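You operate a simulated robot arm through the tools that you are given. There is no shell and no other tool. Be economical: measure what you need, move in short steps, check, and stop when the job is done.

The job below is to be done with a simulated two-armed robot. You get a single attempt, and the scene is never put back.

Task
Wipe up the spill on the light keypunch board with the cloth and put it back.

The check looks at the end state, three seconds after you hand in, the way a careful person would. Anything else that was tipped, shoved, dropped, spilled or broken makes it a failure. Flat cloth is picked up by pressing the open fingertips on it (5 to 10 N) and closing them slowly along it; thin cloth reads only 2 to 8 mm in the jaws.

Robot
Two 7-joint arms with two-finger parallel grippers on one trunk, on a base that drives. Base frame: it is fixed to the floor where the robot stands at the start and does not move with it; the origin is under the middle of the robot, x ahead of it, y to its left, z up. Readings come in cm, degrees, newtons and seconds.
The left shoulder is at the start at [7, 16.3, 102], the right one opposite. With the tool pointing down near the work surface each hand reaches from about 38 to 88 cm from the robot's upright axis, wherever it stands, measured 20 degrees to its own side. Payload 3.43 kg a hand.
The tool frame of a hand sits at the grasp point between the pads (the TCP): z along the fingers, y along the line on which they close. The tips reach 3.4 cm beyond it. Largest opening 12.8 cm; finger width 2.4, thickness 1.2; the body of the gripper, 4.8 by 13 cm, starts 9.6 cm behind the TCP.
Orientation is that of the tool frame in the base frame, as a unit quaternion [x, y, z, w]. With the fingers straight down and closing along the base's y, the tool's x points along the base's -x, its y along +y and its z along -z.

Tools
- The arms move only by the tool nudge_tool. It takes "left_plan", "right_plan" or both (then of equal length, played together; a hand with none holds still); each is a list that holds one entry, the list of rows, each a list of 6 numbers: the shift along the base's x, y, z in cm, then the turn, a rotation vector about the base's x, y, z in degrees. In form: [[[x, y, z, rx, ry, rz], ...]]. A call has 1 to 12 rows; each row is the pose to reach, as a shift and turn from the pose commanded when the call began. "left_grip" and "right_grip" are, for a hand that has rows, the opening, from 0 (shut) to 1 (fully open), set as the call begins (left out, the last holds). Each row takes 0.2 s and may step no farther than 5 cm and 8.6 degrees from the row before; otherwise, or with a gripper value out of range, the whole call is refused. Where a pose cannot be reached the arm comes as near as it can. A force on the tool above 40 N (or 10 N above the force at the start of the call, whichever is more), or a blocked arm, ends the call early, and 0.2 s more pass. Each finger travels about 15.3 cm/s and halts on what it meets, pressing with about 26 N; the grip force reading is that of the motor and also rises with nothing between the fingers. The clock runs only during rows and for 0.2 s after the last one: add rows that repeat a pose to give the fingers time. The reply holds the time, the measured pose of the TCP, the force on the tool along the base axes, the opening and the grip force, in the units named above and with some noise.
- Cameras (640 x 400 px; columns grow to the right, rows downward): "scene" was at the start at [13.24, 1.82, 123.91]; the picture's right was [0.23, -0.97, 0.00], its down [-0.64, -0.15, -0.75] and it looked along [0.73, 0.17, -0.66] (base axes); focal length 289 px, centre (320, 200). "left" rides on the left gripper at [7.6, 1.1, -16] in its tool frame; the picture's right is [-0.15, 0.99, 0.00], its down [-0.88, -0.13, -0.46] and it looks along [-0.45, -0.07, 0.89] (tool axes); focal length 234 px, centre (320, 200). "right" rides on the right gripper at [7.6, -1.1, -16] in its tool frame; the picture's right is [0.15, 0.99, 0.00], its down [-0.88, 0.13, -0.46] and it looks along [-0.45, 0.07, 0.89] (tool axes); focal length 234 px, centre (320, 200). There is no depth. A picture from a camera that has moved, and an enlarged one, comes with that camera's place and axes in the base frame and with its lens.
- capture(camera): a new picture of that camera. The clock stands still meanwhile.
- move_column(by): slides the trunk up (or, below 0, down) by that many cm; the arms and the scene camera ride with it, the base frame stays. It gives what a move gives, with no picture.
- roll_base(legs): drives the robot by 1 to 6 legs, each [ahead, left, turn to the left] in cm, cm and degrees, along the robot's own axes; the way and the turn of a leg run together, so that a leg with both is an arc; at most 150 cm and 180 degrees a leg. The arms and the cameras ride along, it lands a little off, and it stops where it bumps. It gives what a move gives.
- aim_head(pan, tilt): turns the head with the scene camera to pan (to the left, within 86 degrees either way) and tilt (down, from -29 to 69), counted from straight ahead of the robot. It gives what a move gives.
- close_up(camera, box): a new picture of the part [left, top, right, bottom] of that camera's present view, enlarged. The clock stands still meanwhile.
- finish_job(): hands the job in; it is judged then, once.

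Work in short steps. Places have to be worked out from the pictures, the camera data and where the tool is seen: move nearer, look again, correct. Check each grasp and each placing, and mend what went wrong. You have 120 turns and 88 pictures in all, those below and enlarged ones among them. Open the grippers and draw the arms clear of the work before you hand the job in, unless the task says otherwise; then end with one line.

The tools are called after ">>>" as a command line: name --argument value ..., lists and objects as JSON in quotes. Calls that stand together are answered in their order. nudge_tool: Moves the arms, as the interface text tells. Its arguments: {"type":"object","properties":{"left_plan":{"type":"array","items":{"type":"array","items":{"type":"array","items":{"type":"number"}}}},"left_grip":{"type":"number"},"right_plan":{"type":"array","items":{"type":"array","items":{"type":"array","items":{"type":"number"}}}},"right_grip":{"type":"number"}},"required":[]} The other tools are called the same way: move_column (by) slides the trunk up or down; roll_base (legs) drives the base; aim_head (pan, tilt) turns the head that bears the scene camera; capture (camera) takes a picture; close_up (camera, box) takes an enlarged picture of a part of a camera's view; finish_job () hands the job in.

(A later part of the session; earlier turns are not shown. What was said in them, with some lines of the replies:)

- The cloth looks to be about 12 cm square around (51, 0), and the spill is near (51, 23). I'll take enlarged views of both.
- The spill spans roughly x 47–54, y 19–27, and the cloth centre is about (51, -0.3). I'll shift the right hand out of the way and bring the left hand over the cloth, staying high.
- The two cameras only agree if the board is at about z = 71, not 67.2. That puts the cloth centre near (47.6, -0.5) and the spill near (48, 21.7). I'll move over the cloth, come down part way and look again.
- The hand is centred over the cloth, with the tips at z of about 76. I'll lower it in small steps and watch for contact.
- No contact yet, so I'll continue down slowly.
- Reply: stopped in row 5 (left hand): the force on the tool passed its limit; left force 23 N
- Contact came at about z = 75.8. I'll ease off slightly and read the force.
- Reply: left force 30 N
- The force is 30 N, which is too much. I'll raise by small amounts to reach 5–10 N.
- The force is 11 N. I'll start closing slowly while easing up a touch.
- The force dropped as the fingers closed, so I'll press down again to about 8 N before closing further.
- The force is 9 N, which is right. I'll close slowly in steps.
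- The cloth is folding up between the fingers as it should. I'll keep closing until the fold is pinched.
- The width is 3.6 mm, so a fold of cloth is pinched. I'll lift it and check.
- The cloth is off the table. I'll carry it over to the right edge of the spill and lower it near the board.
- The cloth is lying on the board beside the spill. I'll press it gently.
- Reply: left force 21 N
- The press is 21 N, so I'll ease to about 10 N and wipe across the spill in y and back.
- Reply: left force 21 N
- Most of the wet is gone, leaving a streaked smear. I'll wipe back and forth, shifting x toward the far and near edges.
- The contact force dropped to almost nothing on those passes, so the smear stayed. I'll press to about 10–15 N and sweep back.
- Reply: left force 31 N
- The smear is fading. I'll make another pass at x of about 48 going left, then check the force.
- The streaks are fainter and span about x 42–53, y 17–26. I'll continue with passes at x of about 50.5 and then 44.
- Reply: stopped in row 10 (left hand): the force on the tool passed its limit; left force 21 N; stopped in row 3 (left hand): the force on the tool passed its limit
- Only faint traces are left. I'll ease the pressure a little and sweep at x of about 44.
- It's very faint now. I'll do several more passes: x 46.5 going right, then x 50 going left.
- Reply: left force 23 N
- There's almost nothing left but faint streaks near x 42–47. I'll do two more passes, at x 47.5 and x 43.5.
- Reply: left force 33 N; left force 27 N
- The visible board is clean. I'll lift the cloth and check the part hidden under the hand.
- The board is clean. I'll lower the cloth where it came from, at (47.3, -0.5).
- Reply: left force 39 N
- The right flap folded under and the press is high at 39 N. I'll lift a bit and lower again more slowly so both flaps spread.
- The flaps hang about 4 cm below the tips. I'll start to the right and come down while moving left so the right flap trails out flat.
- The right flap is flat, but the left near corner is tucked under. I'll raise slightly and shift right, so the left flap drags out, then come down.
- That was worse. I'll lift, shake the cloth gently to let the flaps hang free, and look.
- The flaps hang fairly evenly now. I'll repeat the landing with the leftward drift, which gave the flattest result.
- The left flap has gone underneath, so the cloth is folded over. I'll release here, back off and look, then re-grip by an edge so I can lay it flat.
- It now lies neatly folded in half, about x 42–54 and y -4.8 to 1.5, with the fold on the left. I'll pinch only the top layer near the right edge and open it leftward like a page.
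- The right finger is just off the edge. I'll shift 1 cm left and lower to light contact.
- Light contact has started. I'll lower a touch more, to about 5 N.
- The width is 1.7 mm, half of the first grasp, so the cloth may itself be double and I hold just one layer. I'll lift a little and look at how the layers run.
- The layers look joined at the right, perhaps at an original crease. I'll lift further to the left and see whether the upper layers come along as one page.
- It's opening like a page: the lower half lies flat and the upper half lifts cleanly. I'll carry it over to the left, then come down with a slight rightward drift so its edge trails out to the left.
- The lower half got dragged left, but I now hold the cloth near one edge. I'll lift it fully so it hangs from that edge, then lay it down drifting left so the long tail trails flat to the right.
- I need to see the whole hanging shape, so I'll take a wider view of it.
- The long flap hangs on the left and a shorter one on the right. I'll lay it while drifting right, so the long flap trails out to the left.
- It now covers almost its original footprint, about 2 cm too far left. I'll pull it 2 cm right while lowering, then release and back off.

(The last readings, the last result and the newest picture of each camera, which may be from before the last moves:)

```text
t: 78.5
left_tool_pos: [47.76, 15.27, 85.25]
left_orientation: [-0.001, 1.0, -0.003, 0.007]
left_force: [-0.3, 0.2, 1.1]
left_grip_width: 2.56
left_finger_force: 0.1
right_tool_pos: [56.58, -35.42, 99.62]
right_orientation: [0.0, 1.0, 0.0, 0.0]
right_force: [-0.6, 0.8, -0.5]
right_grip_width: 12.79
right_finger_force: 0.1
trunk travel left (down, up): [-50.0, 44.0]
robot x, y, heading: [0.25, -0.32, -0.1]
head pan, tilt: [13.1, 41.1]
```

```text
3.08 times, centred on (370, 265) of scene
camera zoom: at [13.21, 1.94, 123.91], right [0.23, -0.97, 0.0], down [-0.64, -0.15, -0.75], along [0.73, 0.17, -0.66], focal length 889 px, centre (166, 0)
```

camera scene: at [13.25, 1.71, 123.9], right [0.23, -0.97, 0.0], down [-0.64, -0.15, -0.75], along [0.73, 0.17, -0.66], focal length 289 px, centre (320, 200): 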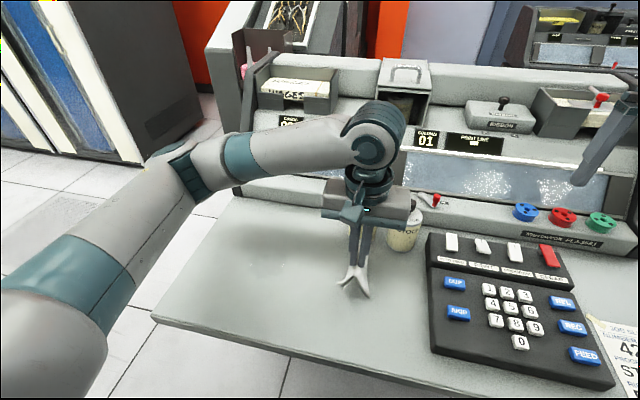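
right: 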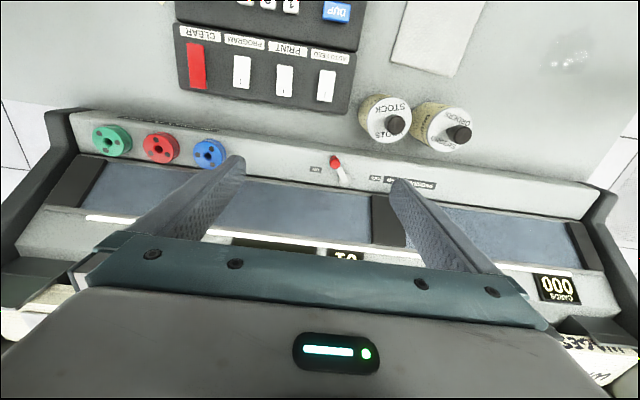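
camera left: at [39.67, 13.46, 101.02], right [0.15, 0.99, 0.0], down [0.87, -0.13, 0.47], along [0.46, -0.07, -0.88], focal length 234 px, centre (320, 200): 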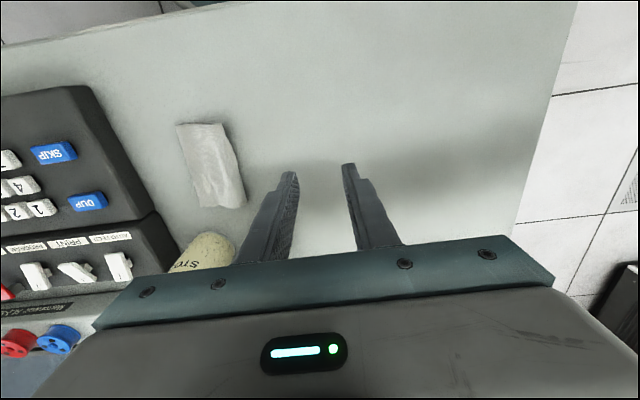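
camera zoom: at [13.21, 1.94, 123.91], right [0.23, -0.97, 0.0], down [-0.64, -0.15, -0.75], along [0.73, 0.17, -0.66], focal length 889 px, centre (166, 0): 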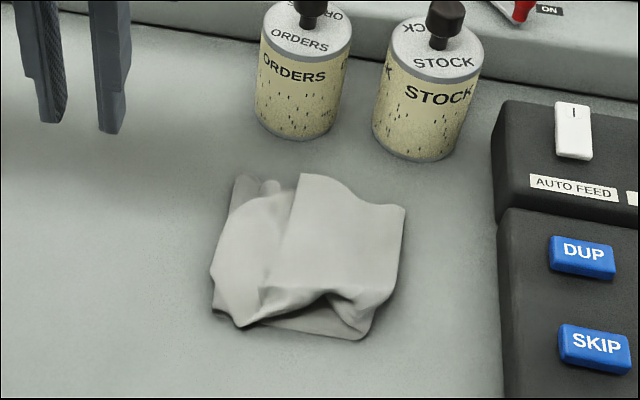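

The cloth rests on its original footprint and the bottles haven't moved. I'll draw the left hand clear with its gripper open and check the board once more.

>>> nudge_tool --left_plan '[[[0, 4, 2, 0, 0, 0], [0, 8, 5, 0, 0, 0], [0, 12, 8, 0, 0, 0], [0, 16, 10, 0, 0, 0], [0, 20, 12, 0, 0, 0], [0, 23, 13, 0, 0, 0], [0, 23, 13, 0, 0, 0]]]' --left_grip 1.0

>>> capture --camera "scene"

>>> close_up --camera "scene" --box '[210, 190, 450, 340]'

```text
t: 80.1
left_tool_pos: [47.68, 37.93, 97.96]
left_orientation: [-0.001, 1.0, -0.002, 0.007]
left_force: [0.2, -0.2, 0.0]
left_grip_width: 12.8
left_finger_force: 0.0
right_tool_pos: [56.53, -35.57, 99.59]
right_orientation: [0.0, 1.0, 0.0, 0.001]
right_force: [0.2, 0.4, -0.4]
right_grip_width: 12.82
right_finger_force: 0.1
trunk travel left (down, up): [-50.0, 44.0]
robot x, y, heading: [-0.22, -0.05, -0.1]
head pan, tilt: [13.1, 41.1]
```

```text
34 pictures are left
camera scene: at [13.3, 1.77, 123.9], right [0.23, -0.97, 0.0], down [-0.64, -0.15, -0.75], along [0.73, 0.17, -0.66], focal length 289 px, centre (320, 200)
```

scene: 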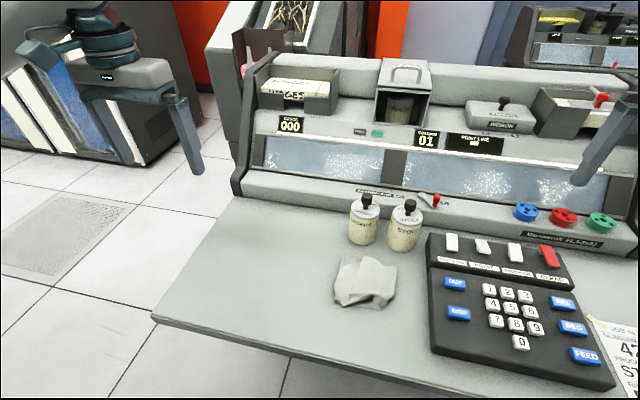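

```text
2.67 times, centred on (330, 265) of scene
camera zoom: at [13.3, 1.77, 123.9], right [0.23, -0.97, 0.0], down [-0.64, -0.15, -0.75], along [0.73, 0.17, -0.66], focal length 771 px, centre (293, 27)
```

zoom: 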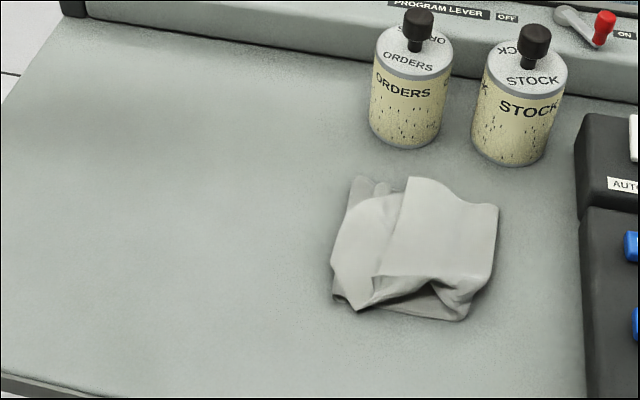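

The board is clean, the cloth is back in its place, nothing else has moved, and the hands are open and clear. I'm handing in.

>>> finish_job

```text
The job is handed in.
```

I wiped up the spill and put the cloth back where it was. It isn't as flat as before: it's creased and partly folded over itself. The board looks clean in the last pictures, and nothing else appears to have moved.
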